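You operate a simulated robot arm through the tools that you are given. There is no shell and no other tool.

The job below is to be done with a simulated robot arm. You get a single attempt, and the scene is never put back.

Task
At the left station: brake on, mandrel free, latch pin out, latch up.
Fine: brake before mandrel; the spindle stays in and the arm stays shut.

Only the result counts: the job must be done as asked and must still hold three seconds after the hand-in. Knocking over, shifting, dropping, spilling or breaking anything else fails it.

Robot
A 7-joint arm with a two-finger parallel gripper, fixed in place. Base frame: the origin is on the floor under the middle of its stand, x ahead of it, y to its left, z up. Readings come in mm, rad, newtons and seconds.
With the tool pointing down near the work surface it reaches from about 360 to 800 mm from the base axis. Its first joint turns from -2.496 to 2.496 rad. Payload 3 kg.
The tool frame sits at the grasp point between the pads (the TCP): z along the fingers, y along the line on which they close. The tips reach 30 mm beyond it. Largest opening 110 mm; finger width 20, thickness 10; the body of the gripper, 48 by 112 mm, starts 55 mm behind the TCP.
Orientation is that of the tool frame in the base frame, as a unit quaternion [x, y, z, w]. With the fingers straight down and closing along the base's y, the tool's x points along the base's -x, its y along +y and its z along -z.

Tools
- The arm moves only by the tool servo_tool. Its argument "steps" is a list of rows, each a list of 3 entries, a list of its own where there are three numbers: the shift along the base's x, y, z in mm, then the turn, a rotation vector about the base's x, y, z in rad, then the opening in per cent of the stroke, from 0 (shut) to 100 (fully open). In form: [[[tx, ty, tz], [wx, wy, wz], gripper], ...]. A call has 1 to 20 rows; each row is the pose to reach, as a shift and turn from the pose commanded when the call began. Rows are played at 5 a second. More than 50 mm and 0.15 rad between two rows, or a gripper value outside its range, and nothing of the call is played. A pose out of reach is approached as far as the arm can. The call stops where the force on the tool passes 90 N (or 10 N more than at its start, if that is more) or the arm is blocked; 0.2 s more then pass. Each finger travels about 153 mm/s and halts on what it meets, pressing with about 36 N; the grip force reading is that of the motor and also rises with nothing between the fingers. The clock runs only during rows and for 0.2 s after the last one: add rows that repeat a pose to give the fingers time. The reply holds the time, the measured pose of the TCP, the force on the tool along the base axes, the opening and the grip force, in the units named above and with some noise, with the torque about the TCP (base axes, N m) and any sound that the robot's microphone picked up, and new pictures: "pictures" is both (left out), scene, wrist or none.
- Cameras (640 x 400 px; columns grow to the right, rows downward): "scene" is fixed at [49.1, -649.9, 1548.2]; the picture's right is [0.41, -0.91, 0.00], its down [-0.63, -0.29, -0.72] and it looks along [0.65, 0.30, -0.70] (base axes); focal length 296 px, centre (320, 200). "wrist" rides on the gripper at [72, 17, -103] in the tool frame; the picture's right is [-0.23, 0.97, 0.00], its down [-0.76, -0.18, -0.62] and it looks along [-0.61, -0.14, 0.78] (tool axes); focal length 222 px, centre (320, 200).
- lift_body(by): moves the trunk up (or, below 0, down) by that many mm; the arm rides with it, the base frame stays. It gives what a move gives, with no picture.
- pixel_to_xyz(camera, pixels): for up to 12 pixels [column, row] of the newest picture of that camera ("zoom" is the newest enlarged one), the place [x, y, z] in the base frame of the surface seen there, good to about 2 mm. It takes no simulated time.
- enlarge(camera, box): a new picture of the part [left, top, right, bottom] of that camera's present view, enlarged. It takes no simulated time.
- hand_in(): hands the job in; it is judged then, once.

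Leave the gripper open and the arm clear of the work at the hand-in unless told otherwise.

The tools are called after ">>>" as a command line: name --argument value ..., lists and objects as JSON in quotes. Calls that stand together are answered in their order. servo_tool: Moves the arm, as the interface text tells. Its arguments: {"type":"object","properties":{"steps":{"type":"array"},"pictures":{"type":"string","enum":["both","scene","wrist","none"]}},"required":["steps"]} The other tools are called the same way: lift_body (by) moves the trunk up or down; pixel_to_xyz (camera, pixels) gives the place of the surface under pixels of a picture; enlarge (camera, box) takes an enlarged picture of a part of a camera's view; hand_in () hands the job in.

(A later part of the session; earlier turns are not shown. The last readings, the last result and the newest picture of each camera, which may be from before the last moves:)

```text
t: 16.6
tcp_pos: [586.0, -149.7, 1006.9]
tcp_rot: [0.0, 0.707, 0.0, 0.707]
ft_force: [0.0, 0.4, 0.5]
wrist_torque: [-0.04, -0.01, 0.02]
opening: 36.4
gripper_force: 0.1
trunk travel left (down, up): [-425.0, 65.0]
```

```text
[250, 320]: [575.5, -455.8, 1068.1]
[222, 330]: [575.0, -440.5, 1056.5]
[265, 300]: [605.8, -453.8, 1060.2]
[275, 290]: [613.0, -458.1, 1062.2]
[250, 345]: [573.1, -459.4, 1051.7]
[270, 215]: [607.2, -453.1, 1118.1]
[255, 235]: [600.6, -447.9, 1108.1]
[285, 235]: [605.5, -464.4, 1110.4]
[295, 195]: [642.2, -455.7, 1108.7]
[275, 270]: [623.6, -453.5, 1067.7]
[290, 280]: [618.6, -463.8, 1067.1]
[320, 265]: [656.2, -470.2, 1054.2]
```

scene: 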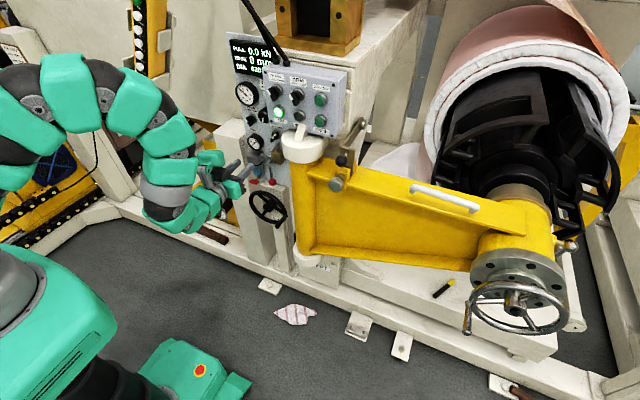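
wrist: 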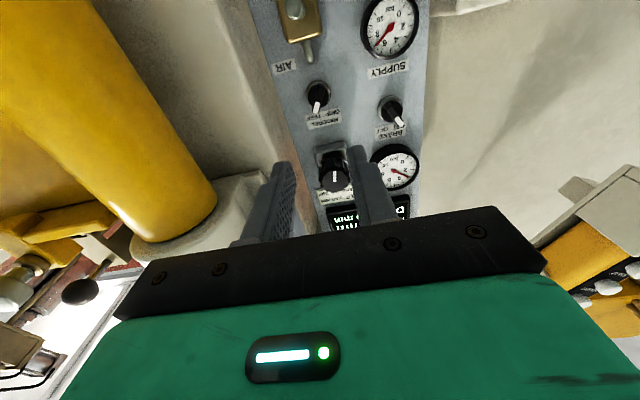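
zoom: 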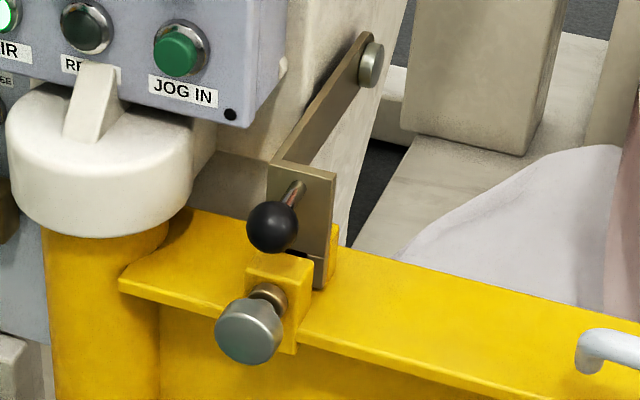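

The cap's front is at about x=585–606 and the pin knob's at x=573. I'll cross over with the tip kept at x<520, staying horizontal, to look at the latch from in front.

>>> servo_tool --steps '[[[-25, -20, 10], [0, 0, 0], 33], [[-55, -50, 20], [0, 0, 0], 33], [[-80, -85, 30], [0, 0, 0], 45], [[-100, -125, 40], [0, 0, 0], 60], [[-110, -165, 45], [0, 0, 0], 60], [[-115, -210, 50], [0, 0, 0], 60], [[-116, -245, 53], [0, 0, 0], 60], [[-116, -280, 53], [0, 0, 0], 60], [[-116, -280, 53], [0, 0, 0], 60]]' --pictures "both"

```text
t: 18.6
tcp_pos: [471.2, -431.1, 1060.2]
tcp_rot: [0.0, 0.707, -0.001, 0.707]
ft_force: [-0.7, 0.2, 0.2]
wrist_torque: [-0.01, -0.02, 0.03]
opening: 65.9
gripper_force: 0.0
trunk travel left (down, up): [-425.0, 65.0]
```

scene: 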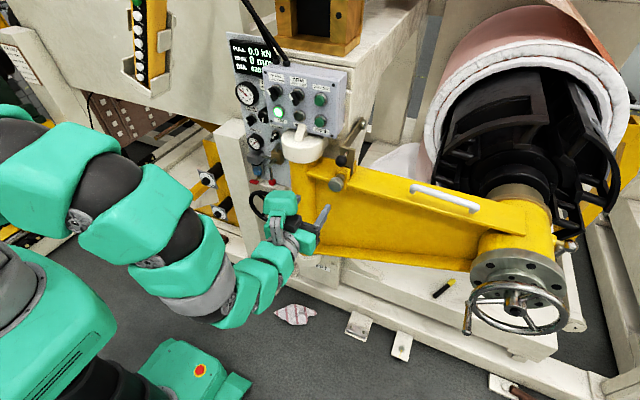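
wrist: 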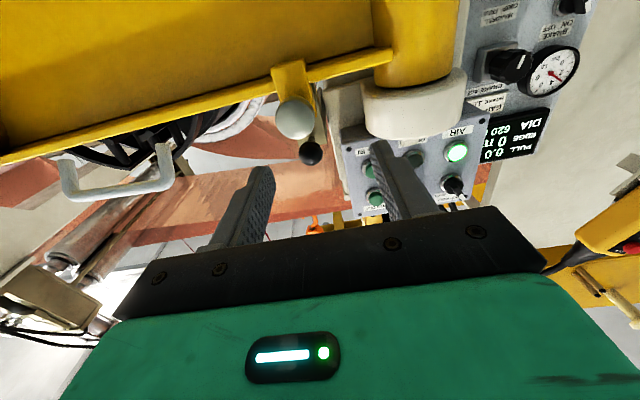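

The pose was reached. In the wrist view (from below, inverted), the silver knob is at (295,118) and the ball at (311,152). I'll enlarge and measure.

>>> enlarge --camera "wrist" --box '[260, 50, 360, 170]'

>>> pixel_to_xyz --camera "wrist" --pixels '[[295, 118], [279, 118], [311, 118], [295, 102], [295, 134], [311, 152], [302, 152], [320, 152], [311, 144], [311, 161], [290, 85], [315, 115]]'

```text
3.33 times, centred on (310, 110) of wrist
```

zoom: 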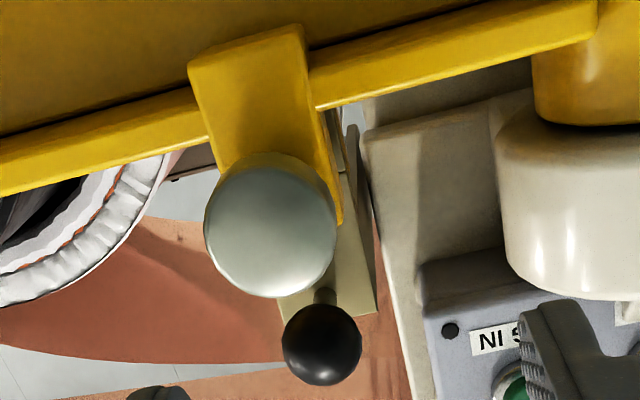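

```text
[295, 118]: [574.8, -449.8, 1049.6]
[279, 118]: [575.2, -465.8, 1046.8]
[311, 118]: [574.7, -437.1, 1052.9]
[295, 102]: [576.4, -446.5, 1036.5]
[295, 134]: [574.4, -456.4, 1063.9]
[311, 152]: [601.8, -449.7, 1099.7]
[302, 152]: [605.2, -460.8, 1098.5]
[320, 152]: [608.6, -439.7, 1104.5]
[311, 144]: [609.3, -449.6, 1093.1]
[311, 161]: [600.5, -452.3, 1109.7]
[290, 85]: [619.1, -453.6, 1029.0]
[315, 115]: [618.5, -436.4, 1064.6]
```

The knob is about 35 mm across, centred near y=-452, z=1051 with its face at x=575; the ball above is centred near (613,-452,1111). I'll move in front of the knob and check alignment.

>>> servo_tool --steps '[[[15, -7, -3], [0, 0, 0], 60], [[30, -14, -6], [0, 0, 0], 60], [[50, -21, -9], [0, 0, 0], 60], [[50, -21, -9], [0, 0, 0], 60]]' --pictures "both"

>>> enlarge --camera "wrist" --box '[220, 60, 420, 220]'

>>> enlarge --camera "scene" --box '[280, 130, 380, 230]'

```text
t: 19.6
tcp_pos: [522.2, -452.2, 1051.9]
tcp_rot: [0.0, 0.708, 0.0, 0.706]
ft_force: [0.7, 0.0, 0.5]
wrist_torque: [0.03, 0.0, 0.02]
opening: 66.1
gripper_force: 0.1
trunk travel left (down, up): [-425.0, 65.0]
```

scene: 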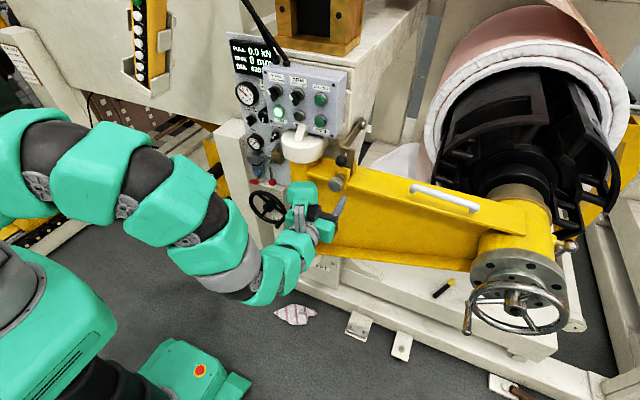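
wrist: 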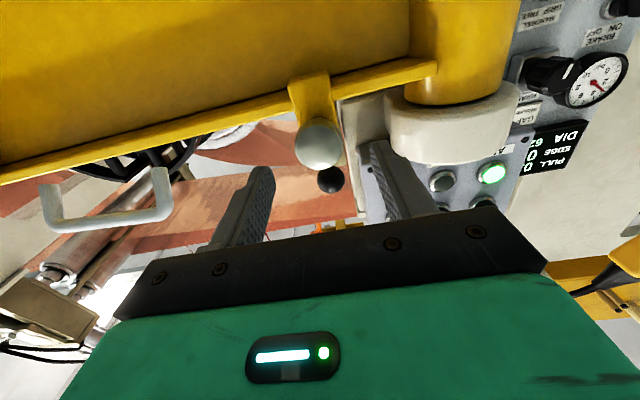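

```text
2.50 times, centred on (320, 140) of wrist
```

zoom: 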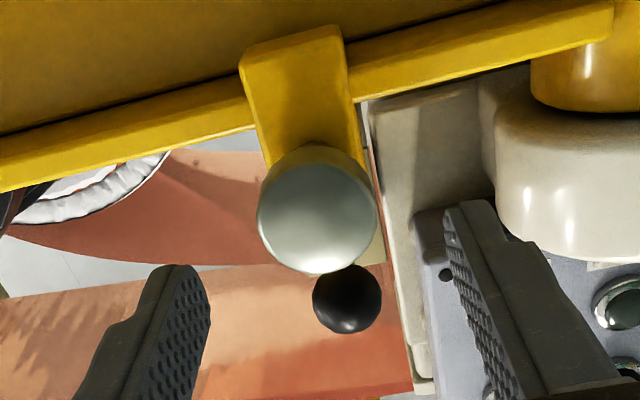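

```text
4.00 times, centred on (330, 180) of scene
```

zoom: 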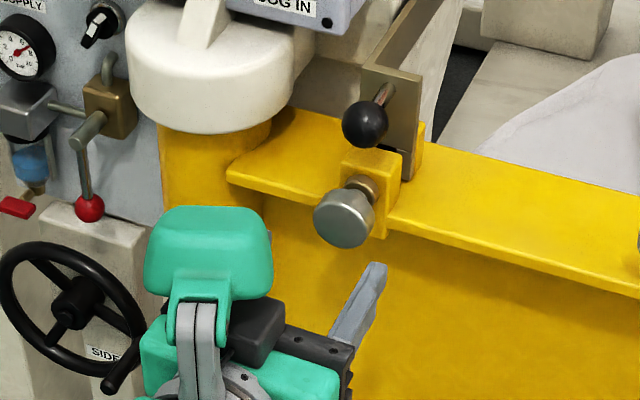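

>>> enlarge --camera "wrist" --box '[280, 100, 360, 200]'

>>> pixel_to_xyz --camera "wrist" --pixels '[[297, 148], [340, 143], [318, 121], [319, 166], [318, 145], [318, 135], [304, 130], [334, 158], [331, 179], [318, 180], [344, 178]]'

```text
4.00 times, centred on (320, 150) of wrist
```

zoom: 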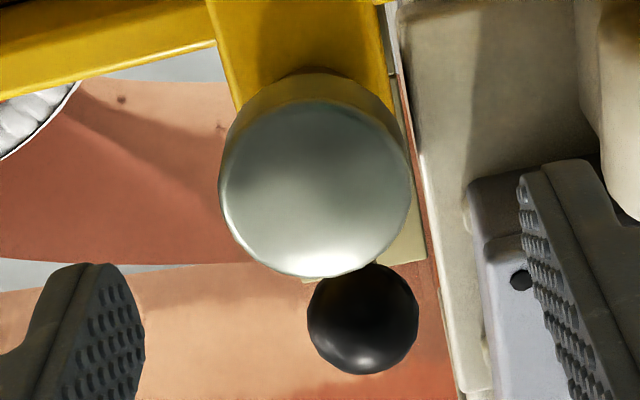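

```text
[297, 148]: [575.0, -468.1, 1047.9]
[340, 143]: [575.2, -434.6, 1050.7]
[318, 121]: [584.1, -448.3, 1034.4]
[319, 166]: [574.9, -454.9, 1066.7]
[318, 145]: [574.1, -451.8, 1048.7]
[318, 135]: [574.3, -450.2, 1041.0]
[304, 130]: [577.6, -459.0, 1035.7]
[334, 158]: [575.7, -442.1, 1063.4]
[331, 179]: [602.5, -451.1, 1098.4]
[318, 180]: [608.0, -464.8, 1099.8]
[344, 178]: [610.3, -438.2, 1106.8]
```

Knob centre is confirmed at y≈-451.5, z≈1051, radius 17. I'll advance to x=568 so the pads cover the knob (575–595), then close.

>>> servo_tool --steps '[[[16, 0, -1], [0, 0, 0], 60], [[32, 0, -1], [0, 0, 0], 60], [[46, 0, -1], [0, 0, 0], 60], [[46, 0, -1], [0, 0, 0], 60], [[46, 0, -1], [0, 0, 0], 40], [[46, 0, -1], [0, 0, 0], 20], [[46, 0, -1], [0, 0, 0], 0], [[46, 0, -1], [0, 0, 0], 0]]' --pictures "both"

>>> enlarge --camera "scene" --box '[290, 130, 390, 220]'

>>> enlarge --camera "wrist" --box '[240, 90, 400, 230]'

```text
t: 21.4
tcp_pos: [566.8, -453.8, 1049.8]
tcp_rot: [0.0, 0.707, 0.0, 0.707]
ft_force: [2.9, -4.2, 0.9]
wrist_torque: [0.02, -0.16, -0.12]
opening: 37.2
gripper_force: 45.5
trunk travel left (down, up): [-425.0, 65.0]
```

scene: 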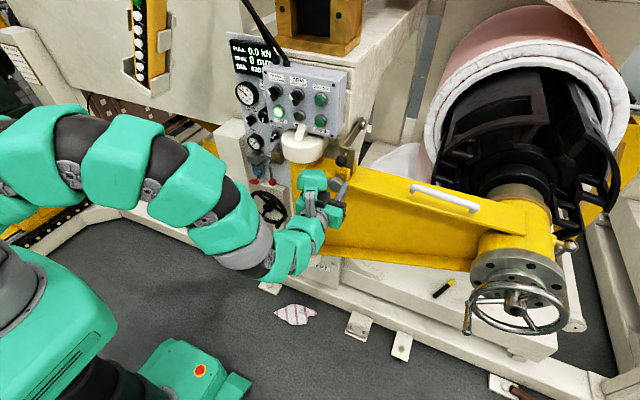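
wrist: 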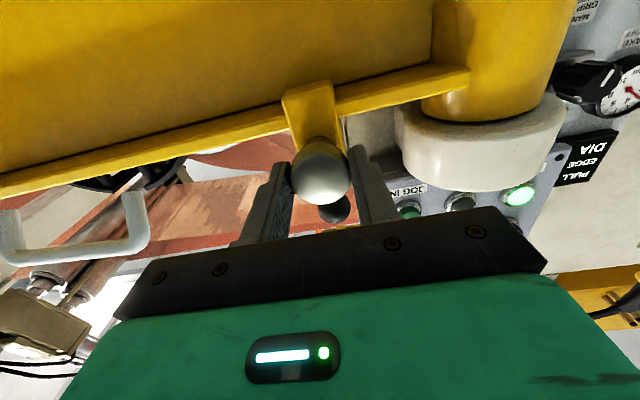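

```text
4.44 times, centred on (340, 175) of scene
```

zoom: 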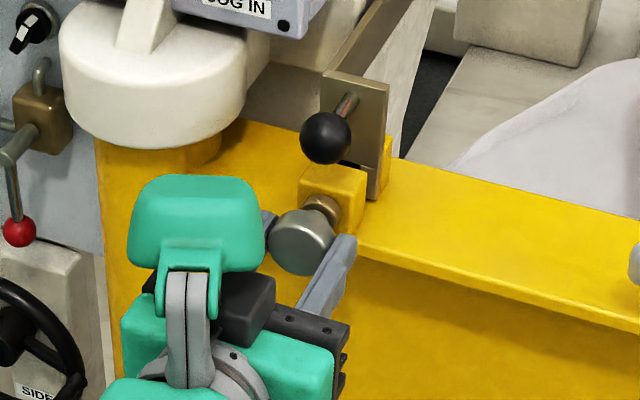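

```text
2.86 times, centred on (320, 160) of wrist
```

zoom: 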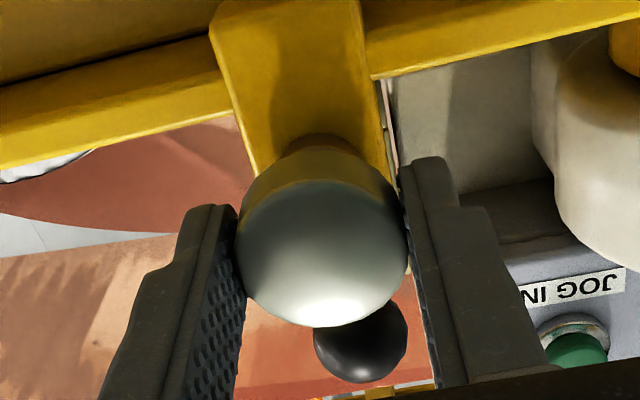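

The knob is gripped at 37 mm. Now I'll pull straight out along -x in small steps, with the forces watched after each stage.

>>> servo_tool --steps '[[[-4, 0, 0], [0, 0, 0], 0], [[-8, 0, 0], [0, 0, 0], 0], [[-12, 0, 0], [0, 0, 0], 0], [[-12, 0, 0], [0, 0, 0], 0]]' --pictures "both"

>>> enlarge --camera "scene" --box '[290, 130, 390, 220]'

```text
t: 22.4
tcp_pos: [555.6, -453.7, 1052.0]
tcp_rot: [0.0, 0.707, -0.001, 0.708]
ft_force: [5.9, -3.2, 10.8]
wrist_torque: [-0.09, 0.32, -0.08]
opening: 37.1
gripper_force: 45.0
trunk travel left (down, up): [-425.0, 65.0]
```

scene: 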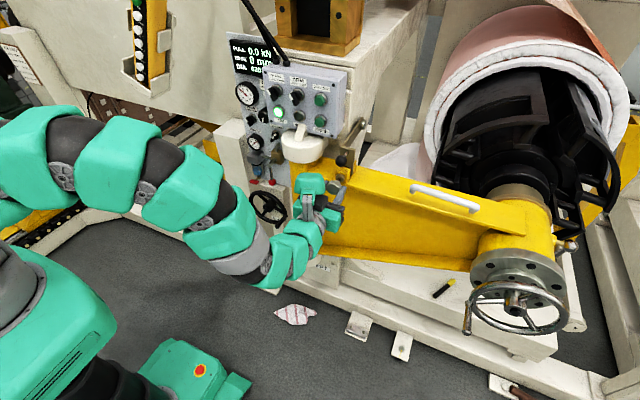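
wrist: 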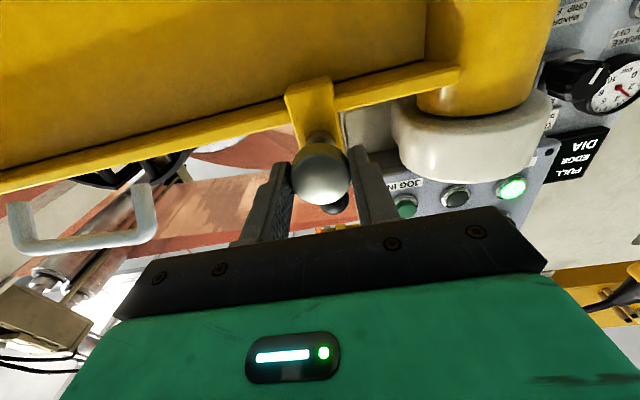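

```text
4.44 times, centred on (340, 175) of scene
```

zoom: 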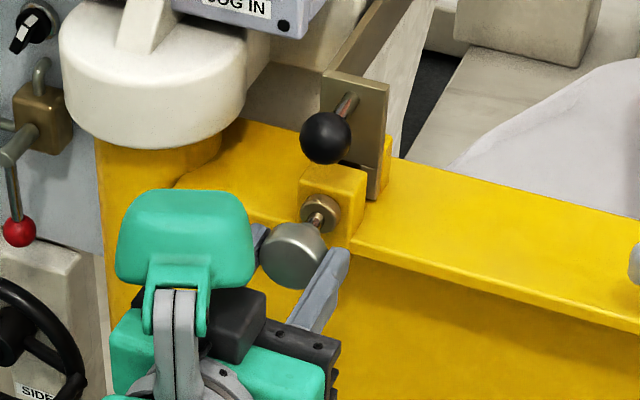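

The knob came out about 11 mm with only ~6 N pull. I'll keep pulling in small steps to find the end of its travel.

>>> servo_tool --steps '[[[-4, 0, -1], [0, 0, 0], 0], [[-8, 0, -1], [0, 0, 0], 0], [[-12, 0, -1], [0, 0, 0], 0], [[-16, 0, -1], [0, 0, 0], 0], [[-16, 0, -1], [0, 0, 0], 0]]' --pictures "both"

>>> enlarge --camera "scene" --box '[290, 130, 390, 220]'

```text
t: 23.6
tcp_pos: [541.5, -453.2, 1047.6]
tcp_rot: [0.001, 0.708, 0.0, 0.706]
ft_force: [26.1, -14.9, 11.5]
wrist_torque: [0.04, -0.49, -0.31]
opening: 37.3
gripper_force: 44.7
trunk travel left (down, up): [-425.0, 65.0]
```

scene: 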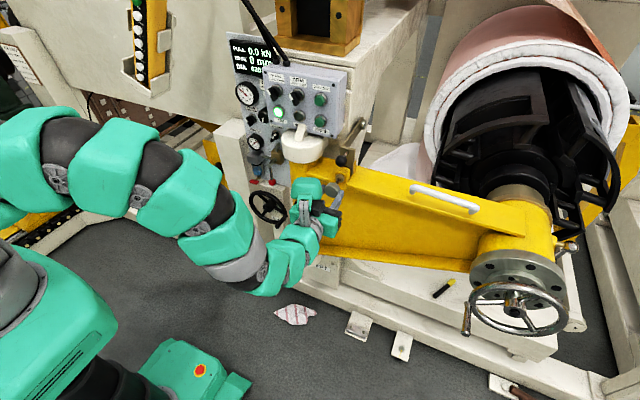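
wrist: 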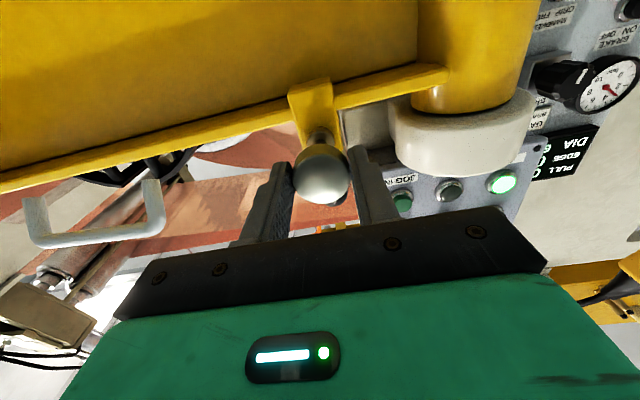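

```text
4.44 times, centred on (340, 175) of scene
```

zoom: 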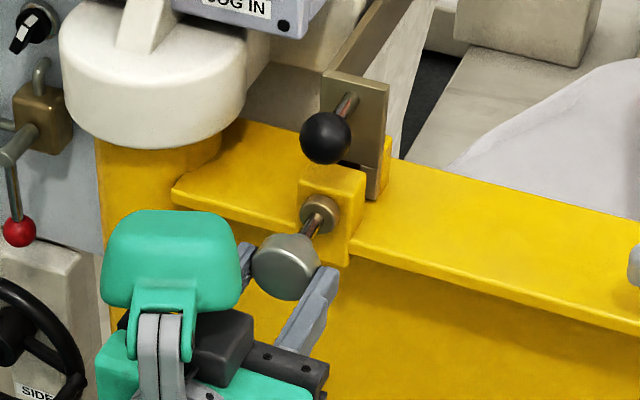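

The pull force is now 26 N at about 25 mm of travel. I'll pull 3 mm more to tell whether that's a stop or a spring.

>>> servo_tool --steps '[[[-1.5, 0, 1], [0, 0, 0], 0], [[-3, 0, 1], [0, 0, 0], 0], [[-3, 0, 1], [0, 0, 0], 0]]' --pictures "wrist"

>>> enlarge --camera "wrist" --box '[240, 90, 400, 230]'

```text
t: 24.4
tcp_pos: [535.9, -452.5, 1047.8]
tcp_rot: [0.0, 0.709, 0.001, 0.706]
ft_force: [14.8, -9.7, -7.5]
wrist_torque: [0.09, 0.2, -0.35]
opening: 37.0
gripper_force: 44.8
trunk travel left (down, up): [-425.0, 65.0]
```

wrist: 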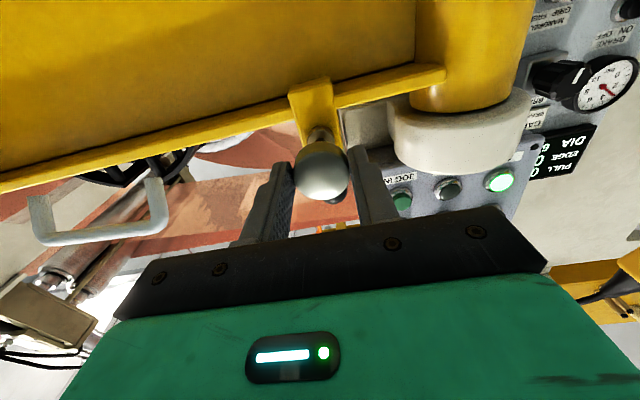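

```text
2.86 times, centred on (320, 160) of wrist
```

zoom: 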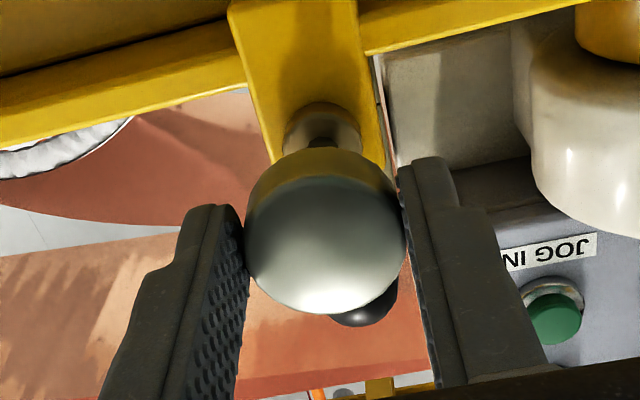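

>>> pixel_to_xyz --camera "wrist" --pixels '[[320, 180], [310, 178], [330, 182], [320, 150], [320, 135], [318, 190], [300, 180], [342, 178]]'

```text
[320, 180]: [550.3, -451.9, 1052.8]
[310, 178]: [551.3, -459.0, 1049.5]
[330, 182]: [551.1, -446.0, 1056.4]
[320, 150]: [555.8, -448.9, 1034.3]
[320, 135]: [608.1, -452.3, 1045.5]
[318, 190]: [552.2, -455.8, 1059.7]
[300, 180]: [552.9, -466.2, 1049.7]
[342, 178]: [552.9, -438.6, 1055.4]
```

The knob face is now at x≈551, 24 mm out, and the fingers slid 7 mm at the end, so the pin is at its stop. I'll open to see whether it stays out.

>>> servo_tool --steps '[[[0, 0, 0], [0, 0, 0], 40], [[0, 0, 0], [0, 0, 0], 60], [[0, 0, 0], [0, 0, 0], 60], [[0, 0, 0], [0, 0, 0], 60]]' --pictures "both"

>>> pixel_to_xyz --camera "wrist" --pixels '[[320, 180], [320, 170], [320, 160], [320, 150]]'

>>> enlarge --camera "wrist" --box '[240, 90, 400, 230]'

```text
t: 25.4
tcp_pos: [535.4, -453.3, 1051.1]
tcp_rot: [0.0, 0.707, 0.0, 0.708]
ft_force: [-0.1, 0.1, -0.3]
wrist_torque: [-0.01, 0.0, -0.01]
opening: 65.9
gripper_force: 0.2
trunk travel left (down, up): [-425.0, 65.0]
```

scene: 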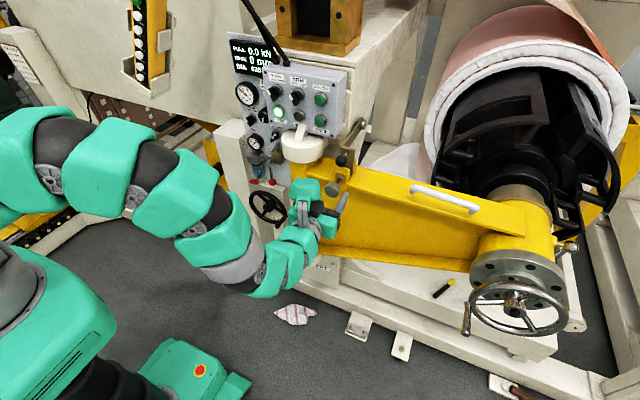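
wrist: 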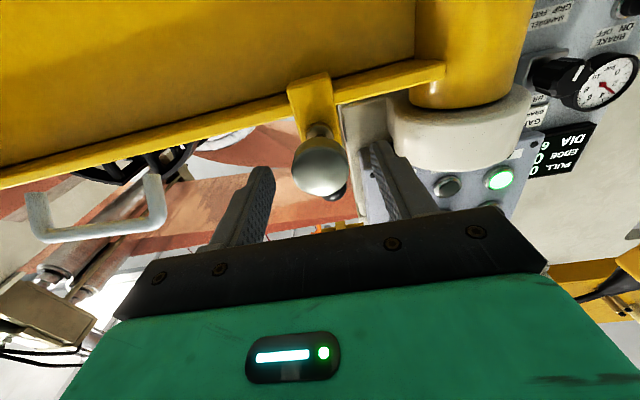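

```text
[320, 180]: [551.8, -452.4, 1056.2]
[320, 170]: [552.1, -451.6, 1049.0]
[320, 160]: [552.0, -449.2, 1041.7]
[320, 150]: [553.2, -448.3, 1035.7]
```

```text
2.86 times, centred on (320, 160) of wrist
```

zoom: 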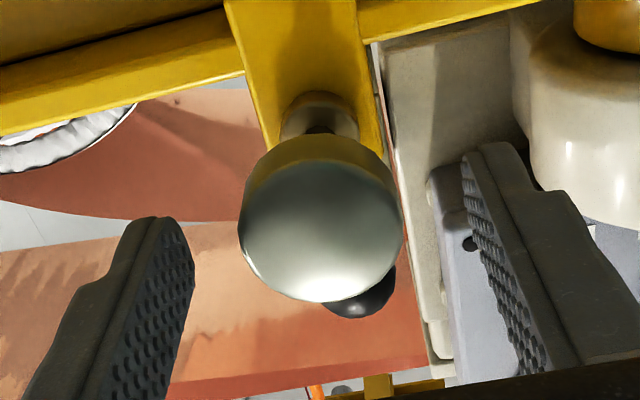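

The pin stays out at x≈552 with the gripper open. Before touching the latch ball, I'll back away a little and measure the pivot screw, the cabinet, the orange block and the pendant's right side so the lifting arc is clear.

>>> servo_tool --steps '[[[-20, 0, 0], [0, 0, 0], 60], [[-45, 0, 5], [0, 0, 0], 60], [[-45, 0, 5], [0, 0, 0], 60]]' --pictures "both"

>>> enlarge --camera "scene" --box '[320, 20, 420, 150]'

>>> pixel_to_xyz --camera "scene" --pixels '[[362, 40], [345, 55], [358, 8], [280, 5], [372, 60], [355, 80], [390, 30], [362, 90], [348, 80], [343, 130], [340, 68], [366, 128]]'

```text
t: 26.2
tcp_pos: [490.9, -451.6, 1055.3]
tcp_rot: [0.001, 0.707, -0.001, 0.707]
ft_force: [0.0, -0.2, -0.5]
wrist_torque: [0.01, 0.0, -0.03]
opening: 65.7
gripper_force: 0.0
trunk travel left (down, up): [-425.0, 65.0]
```

scene: 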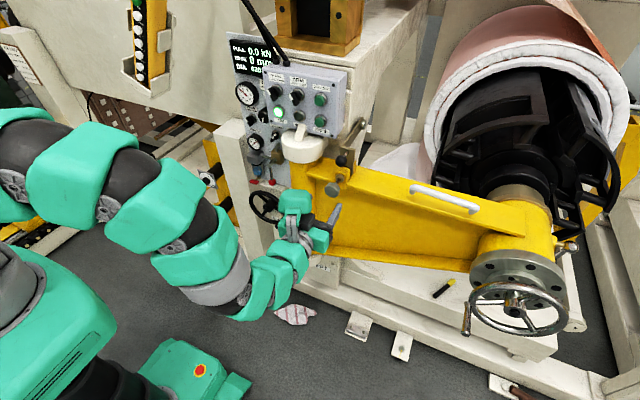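
wrist: 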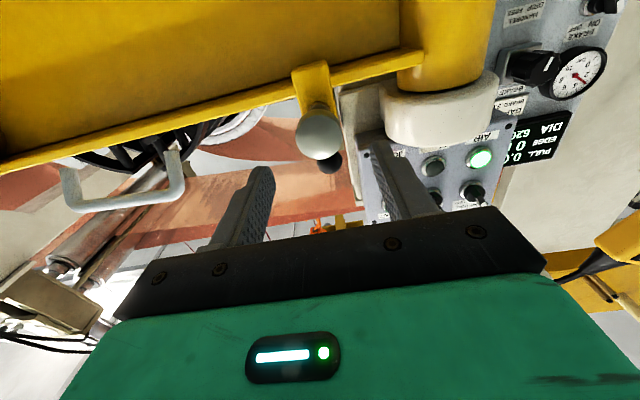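

```text
3.08 times, centred on (370, 85) of scene
```

zoom: 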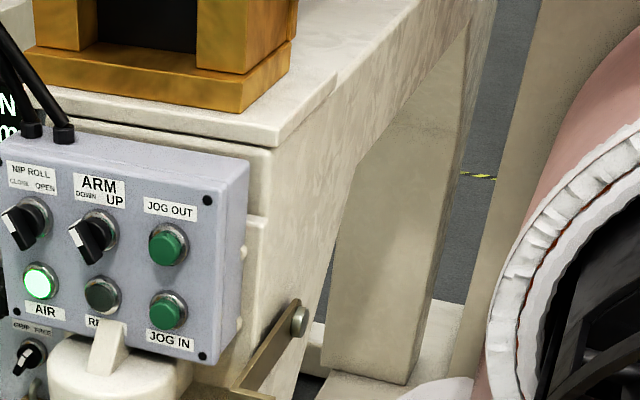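

```text
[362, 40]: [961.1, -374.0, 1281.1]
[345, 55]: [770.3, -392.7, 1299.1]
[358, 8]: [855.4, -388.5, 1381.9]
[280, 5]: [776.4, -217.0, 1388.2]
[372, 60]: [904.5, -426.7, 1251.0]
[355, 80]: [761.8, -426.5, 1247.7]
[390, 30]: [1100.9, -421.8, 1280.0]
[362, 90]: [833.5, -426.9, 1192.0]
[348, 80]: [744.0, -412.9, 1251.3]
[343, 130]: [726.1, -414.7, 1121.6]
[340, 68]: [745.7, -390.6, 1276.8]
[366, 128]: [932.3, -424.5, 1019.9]
```

The latch swings alongside the cabinet side (y=-427); the cabinet top is at z≈1280 and the pendant's right side at y≈-414. Gripping the ball with the tool pitched 35° down keeps the gripper body above the box through the arc. I'll move up, pitch, and stand off from the ball at (614,-452,1107).

>>> servo_tool --steps '[[[3, 0, 25], [0, 0.12, 0], 50], [[5, 0, 50], [0, 0.24, 0], 41], [[8, 0, 75], [0, 0.37, 0], 41], [[9, 0, 95], [0, 0.49, 0], 41], [[20, 0, 95], [0, 0.61, 0], 41], [[45, 0, 91], [0, 0.61, 0], 41], [[60, 0, 91], [0, 0.61, 0], 41], [[60, 0, 91], [0, 0.61, 0], 41]]' --pictures "both"

>>> enlarge --camera "wrist" --box '[220, 60, 420, 220]'

>>> enlarge --camera "scene" --box '[280, 90, 400, 210]'

```text
t: 28.0
tcp_pos: [550.8, -452.4, 1146.2]
tcp_rot: [0.001, 0.887, 0.0, 0.461]
ft_force: [-0.9, 0.2, -0.2]
wrist_torque: [0.0, 0.0, 0.01]
opening: 45.3
gripper_force: 0.0
trunk travel left (down, up): [-425.0, 65.0]
```

scene: 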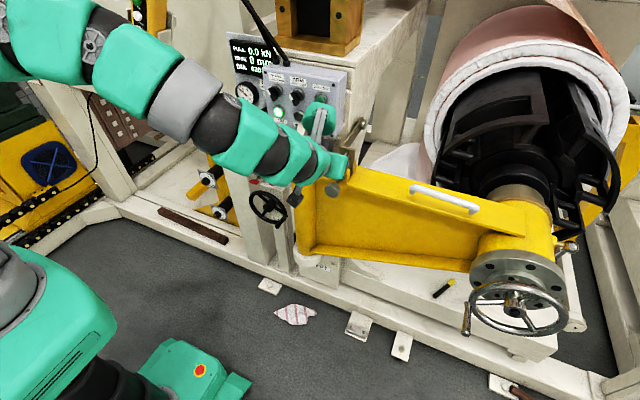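
wrist: 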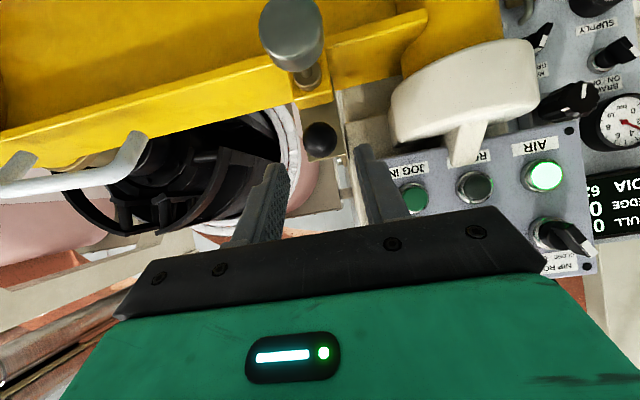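

```text
2.50 times, centred on (320, 140) of wrist
```

zoom: 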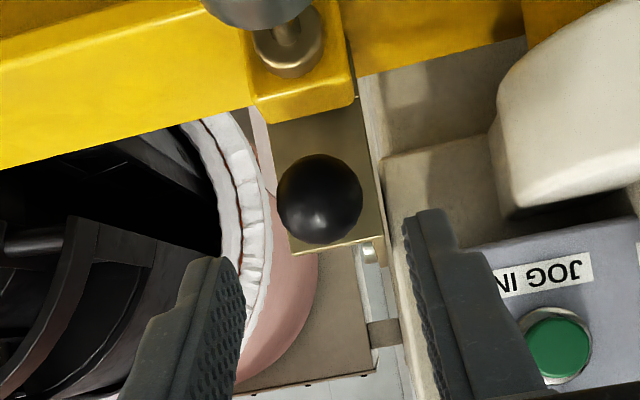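

```text
3.33 times, centred on (340, 150) of scene
```

zoom: 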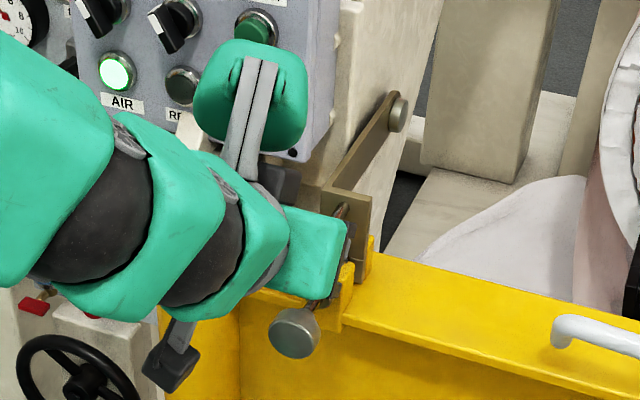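

The ball is centred between the fingers at (320,139). I'll refine its centre and check the plate and rod behind it.

>>> pixel_to_xyz --camera "wrist" --pixels '[[320, 139], [306, 139], [334, 139], [320, 125], [320, 153], [310, 130], [330, 150], [325, 112], [335, 160], [346, 156], [340, 200], [332, 170]]'

```text
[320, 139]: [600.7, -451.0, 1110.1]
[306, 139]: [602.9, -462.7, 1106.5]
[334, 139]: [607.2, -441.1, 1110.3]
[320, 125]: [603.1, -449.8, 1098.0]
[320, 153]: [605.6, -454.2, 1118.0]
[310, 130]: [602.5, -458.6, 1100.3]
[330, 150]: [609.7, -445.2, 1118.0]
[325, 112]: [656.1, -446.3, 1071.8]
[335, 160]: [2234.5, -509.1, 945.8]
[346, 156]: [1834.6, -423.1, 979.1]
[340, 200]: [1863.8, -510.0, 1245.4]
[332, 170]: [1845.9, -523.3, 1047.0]
```

Ball centre is (614.3,-452,1107.3). I'll advance along the tool axis so the ball sits 12 mm past the TCP, then close.

>>> servo_tool --steps '[[[18, 0, -10], [0, 0, 0], 41], [[36, 0, -21], [0, 0, 0], 41], [[53.5, 0, -32], [0, 0, 0], 41], [[53.5, 0, -32], [0, 0, 0], 41]]' --pictures "both"

>>> enlarge --camera "wrist" --box '[220, 80, 420, 240]'

```text
t: 29.0
tcp_pos: [603.7, -453.3, 1114.1]
tcp_rot: [0.001, 0.887, -0.001, 0.462]
ft_force: [-0.4, -0.7, 0.3]
wrist_torque: [0.01, -0.01, -0.02]
opening: 45.2
gripper_force: 0.1
trunk travel left (down, up): [-425.0, 65.0]
```

scene: 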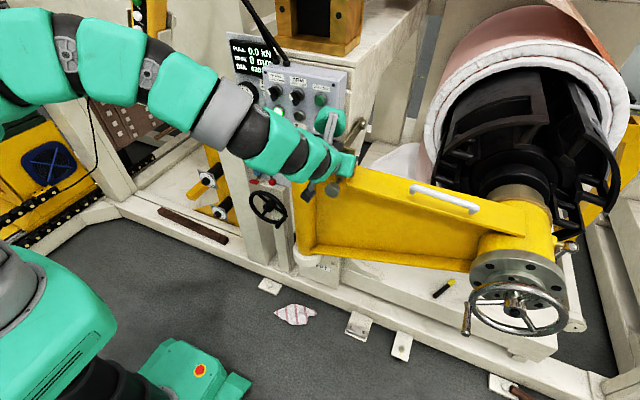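
wrist: 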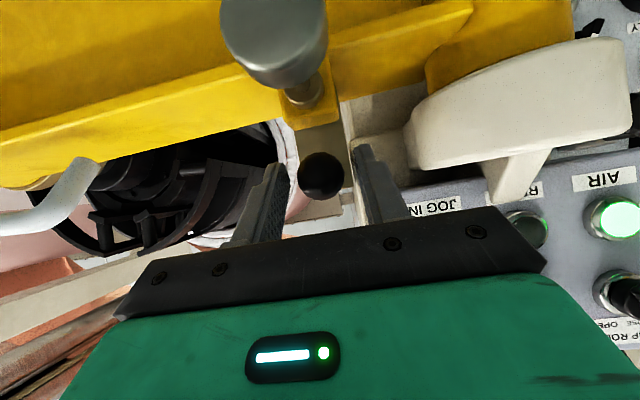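

```text
2.50 times, centred on (320, 160) of wrist
```

zoom: 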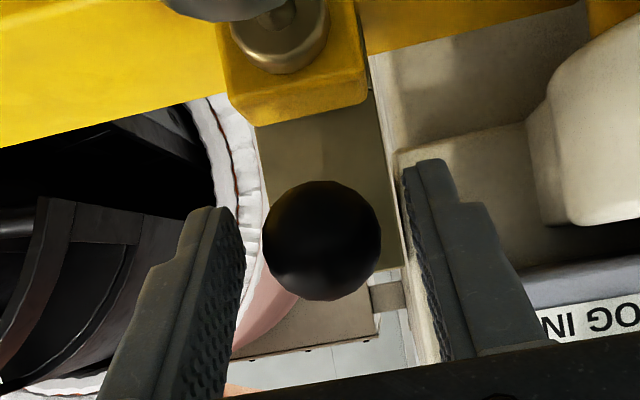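

The ball sits between the pads, a bit short of the tips. I'll close on it.

>>> servo_tool --steps '[[[0, 0, 0], [0, 0, 0], 30], [[0, 0, 0], [0, 0, 0], 10], [[0, 0, 0], [0, 0, 0], 0]]' --pictures "wrist"

```text
t: 29.8
tcp_pos: [604.8, -453.0, 1113.7]
tcp_rot: [-0.001, 0.887, 0.001, 0.461]
ft_force: [-0.3, 2.2, -1.9]
wrist_torque: [0.06, 0.07, 0.01]
opening: 29.3
gripper_force: 44.8
trunk travel left (down, up): [-425.0, 65.0]
```

wrist: 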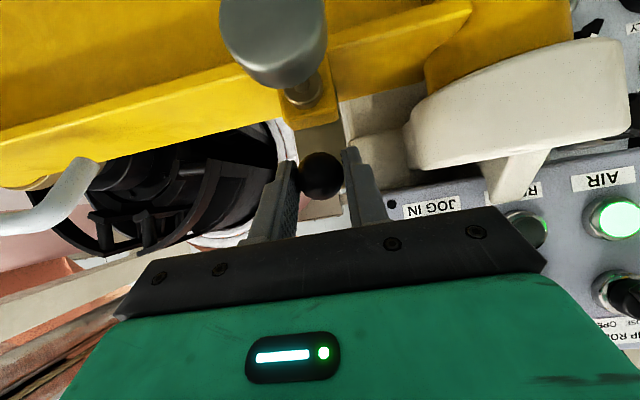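

Gripped at 29 mm. I'll lift the ball along its arc about the pivot (811,1107), the first 15°, watching the forces.

>>> servo_tool --steps '[[[0.2, 0, 8.6], [0, 0, 0], 0], [[0.7, 0, 17.1], [0, 0, 0], 0], [[1.7, 0, 25.7], [0, 0, 0], 0], [[3, 0, 34.2], [0, 0, 0], 0], [[4.6, 0, 42.5], [0, 0, 0], 0], [[6.7, 0, 50.9], [0, 0, 0], 0], [[6.7, 0, 50.9], [0, 0, 0], 0]]' --pictures "both"

>>> enlarge --camera "scene" --box '[300, 80, 420, 200]'

```text
t: 31.4
tcp_pos: [611.4, -453.2, 1166.2]
tcp_rot: [0.0, 0.887, -0.001, 0.462]
ft_force: [2.3, -4.1, -6.2]
wrist_torque: [-0.26, 0.93, 0.09]
opening: 29.2
gripper_force: 45.3
trunk travel left (down, up): [-425.0, 65.0]
```

scene: 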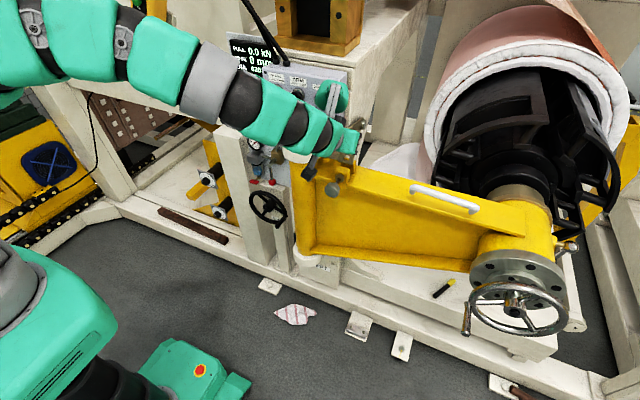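
wrist: 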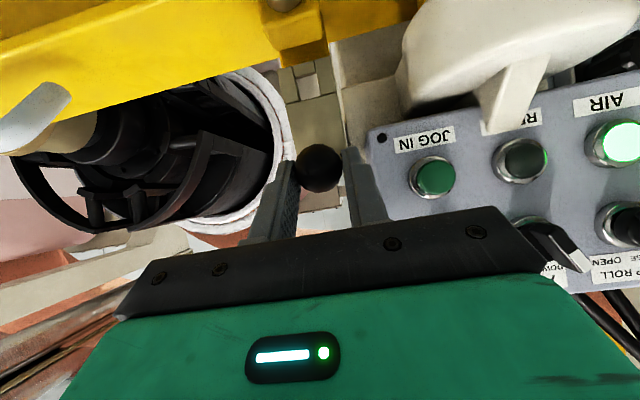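

```text
3.33 times, centred on (360, 140) of scene
```

zoom: 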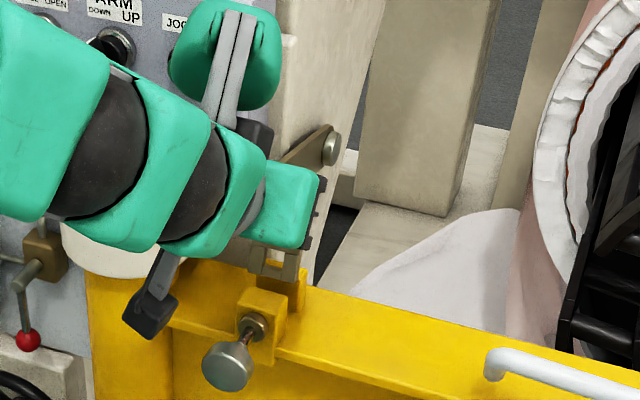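

The latch is rising with small forces (~7 N). A green wrist joint housing at scene (330,95) rides near the pendant box, so I'll measure its clearance before going further.

>>> pixel_to_xyz --camera "scene" --pixels '[[330, 85], [322, 90], [340, 85], [345, 95], [335, 105], [330, 82], [345, 118], [355, 130], [340, 140], [325, 160], [320, 170], [300, 110]]'

>>> enlarge --camera "scene" --box '[270, 60, 370, 180]'

```text
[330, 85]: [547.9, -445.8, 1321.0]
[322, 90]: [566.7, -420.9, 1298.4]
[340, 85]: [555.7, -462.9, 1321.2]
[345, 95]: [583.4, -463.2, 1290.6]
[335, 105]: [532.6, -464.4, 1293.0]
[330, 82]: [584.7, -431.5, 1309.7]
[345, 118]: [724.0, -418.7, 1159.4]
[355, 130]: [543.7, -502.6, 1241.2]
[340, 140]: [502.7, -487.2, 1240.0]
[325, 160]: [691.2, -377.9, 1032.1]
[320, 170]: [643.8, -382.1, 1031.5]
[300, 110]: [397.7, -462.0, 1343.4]
```

```text
3.33 times, centred on (320, 120) of scene
```

zoom: 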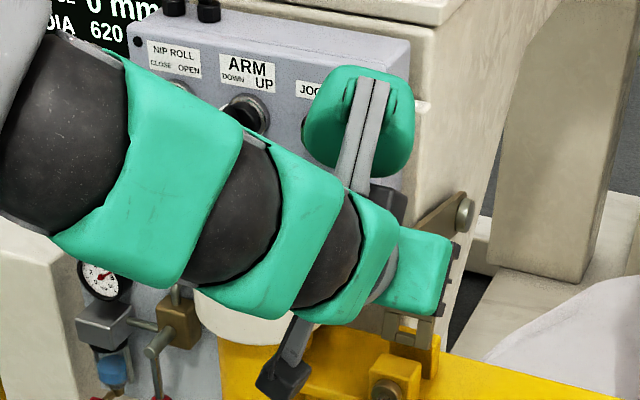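

The housing rides about 100 mm above the gripper, well clear of the box as the tool rises. I'll continue the arc from 15° to 45°.

>>> servo_tool --steps '[[[2.4, 0, 8.3], [0, 0, 0], 0], [[5.2, 0, 16.4], [0, 0, 0], 0], [[8.3, 0, 24.4], [0, 0, 0], 0], [[11.7, 0, 32.2], [0, 0, 0], 0], [[19.7, 0, 47.5], [0, 0, 0], 0], [[28.9, 0, 61.9], [0, 0, 0], 0], [[39.3, 0, 75.5], [0, 0, 0], 0], [[50.9, 0, 88.2], [0, 0, 0], 0], [[50.9, 0, 88.2], [0, 0, 0], 0]]' --pictures "both"

>>> enlarge --camera "scene" --box '[300, 40, 420, 160]'

```text
t: 33.4
tcp_pos: [662.5, -452.1, 1255.4]
tcp_rot: [0.0, 0.887, 0.0, 0.462]
ft_force: [1.5, -0.6, -1.1]
wrist_torque: [0.16, -0.31, 0.02]
opening: 28.8
gripper_force: 44.7
trunk travel left (down, up): [-425.0, 65.0]
```

scene: 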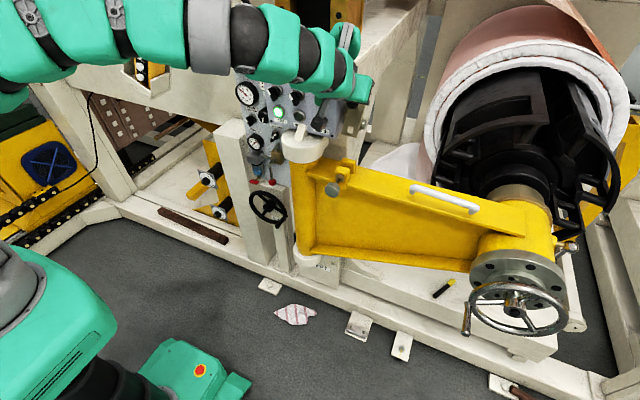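
wrist: 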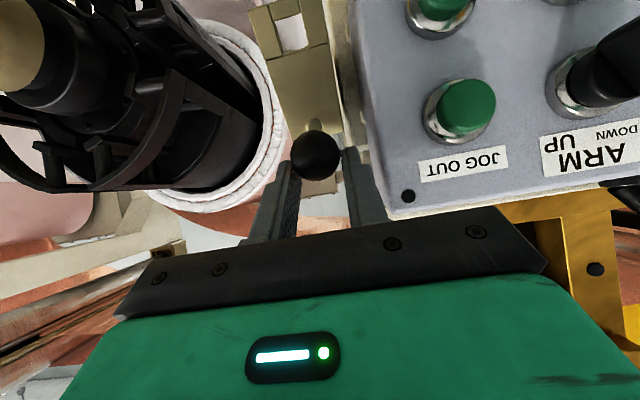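

```text
3.33 times, centred on (360, 100) of scene
```

zoom: 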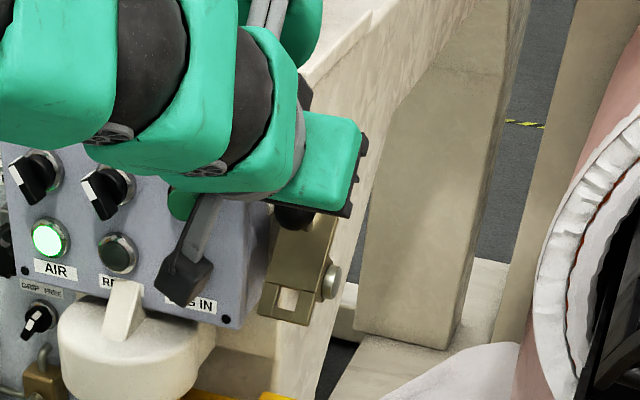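

The latch is at 45° with forces near zero, and the camera and box stay apart. I'll continue from 45° to 75°.

>>> servo_tool --steps '[[[6.2, 0, 6.0], [0, 0, 0], 0], [[12.7, 0, 11.6], [0, 0, 0], 0], [[26.3, 0, 22.0], [0, 0, 0], 0], [[40.8, 0, 31.2], [0, 0, 0], 0], [[56.0, 0, 39.2], [0, 0, 0], 0], [[71.8, 0, 45.7], [0, 0, 0], 0], [[88.2, 0, 50.9], [0, 0, 0], 0], [[88.2, 0, 50.9], [0, 0, 0], 0]]' --pictures "both"

>>> enlarge --camera "scene" --box '[300, 20, 420, 140]'

```text
t: 35.2
tcp_pos: [750.3, -453.2, 1305.5]
tcp_rot: [0.0, 0.887, 0.0, 0.462]
ft_force: [0.0, -1.0, -0.5]
wrist_torque: [0.0, 0.01, -0.01]
opening: 0.0
gripper_force: 38.0
trunk travel left (down, up): [-425.0, 65.0]
```

scene: 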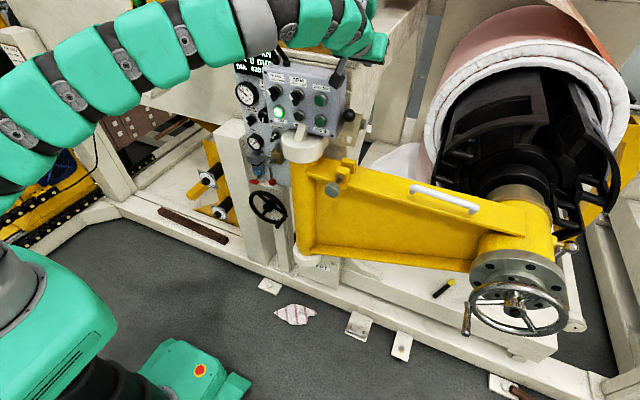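
wrist: 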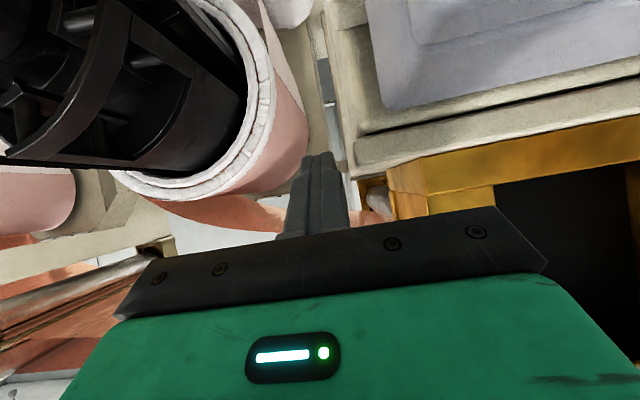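

```text
3.33 times, centred on (360, 80) of scene
```

zoom: 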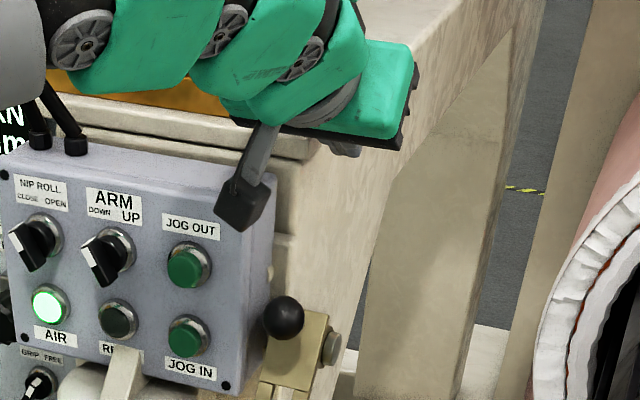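

The fingers are shut on nothing: the ball slipped out somewhere past 45°. The latch hasn't fallen right down, with its ball at scene (348,115). I'll measure where it rests and check that the boom and pin haven't moved.

>>> pixel_to_xyz --camera "scene" --pixels '[[348, 115], [346, 112], [350, 118], [344, 114], [352, 128], [345, 133], [355, 120], [363, 124], [333, 190], [350, 165], [410, 190], [357, 130]]'

>>> enlarge --camera "scene" --box '[310, 90, 390, 210]'

```text
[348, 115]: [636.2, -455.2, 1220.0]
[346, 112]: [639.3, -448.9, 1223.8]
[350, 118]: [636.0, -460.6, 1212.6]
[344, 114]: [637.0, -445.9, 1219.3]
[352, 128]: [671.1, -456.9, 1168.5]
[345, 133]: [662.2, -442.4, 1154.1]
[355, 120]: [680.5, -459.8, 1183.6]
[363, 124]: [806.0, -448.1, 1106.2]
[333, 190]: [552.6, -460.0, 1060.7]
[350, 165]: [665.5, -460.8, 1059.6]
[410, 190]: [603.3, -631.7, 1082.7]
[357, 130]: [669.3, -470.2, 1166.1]
```

```text
3.33 times, centred on (350, 150) of scene
```

zoom: 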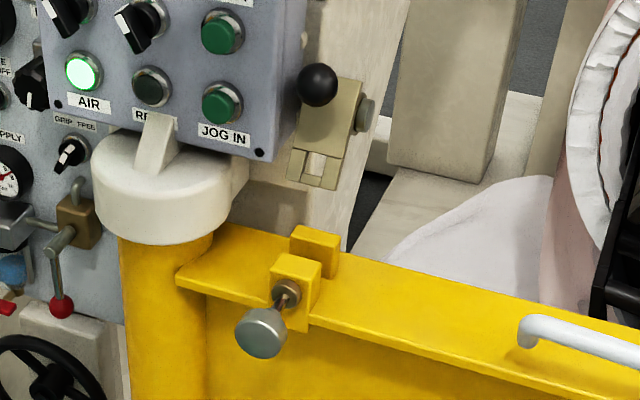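

The ball now rests near (648,-452,1213), about 33° up; the boom and the pin (face x=552) haven't moved. I need to know if the latch is holding or slowly falling, so I'll wait with the arm still for a second.

>>> servo_tool --steps '[[[0, 0, 0], [0, 0, 0], 0], [[0, 0, 0], [0, 0, 0], 0], [[0, 0, 0], [0, 0, 0], 0], [[0, 0, 0], [0, 0, 0], 0], [[0, 0, 0], [0, 0, 0], 0]]' --pictures "scene"

>>> enlarge --camera "scene" --box '[310, 90, 390, 210]'

>>> pixel_to_xyz --camera "scene" --pixels '[[348, 115], [346, 112], [350, 118], [344, 114]]'

```text
t: 36.4
tcp_pos: [750.5, -452.2, 1305.6]
tcp_rot: [0.0, 0.887, 0.0, 0.462]
ft_force: [0.8, 0.7, -0.5]
wrist_torque: [-0.01, 0.02, 0.01]
opening: 0.0
gripper_force: 37.8
trunk travel left (down, up): [-425.0, 65.0]
```

scene: 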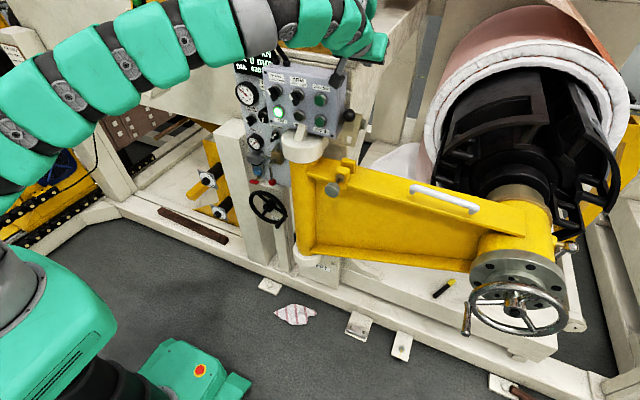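

```text
3.33 times, centred on (350, 150) of scene
```

zoom: 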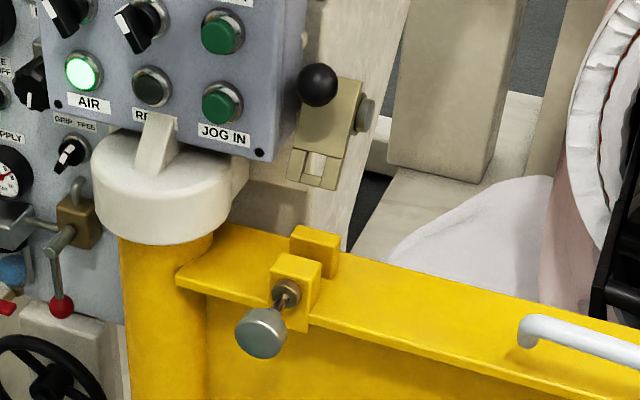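

```text
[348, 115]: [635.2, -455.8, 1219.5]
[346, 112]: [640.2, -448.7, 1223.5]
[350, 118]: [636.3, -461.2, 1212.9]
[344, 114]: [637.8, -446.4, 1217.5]
```

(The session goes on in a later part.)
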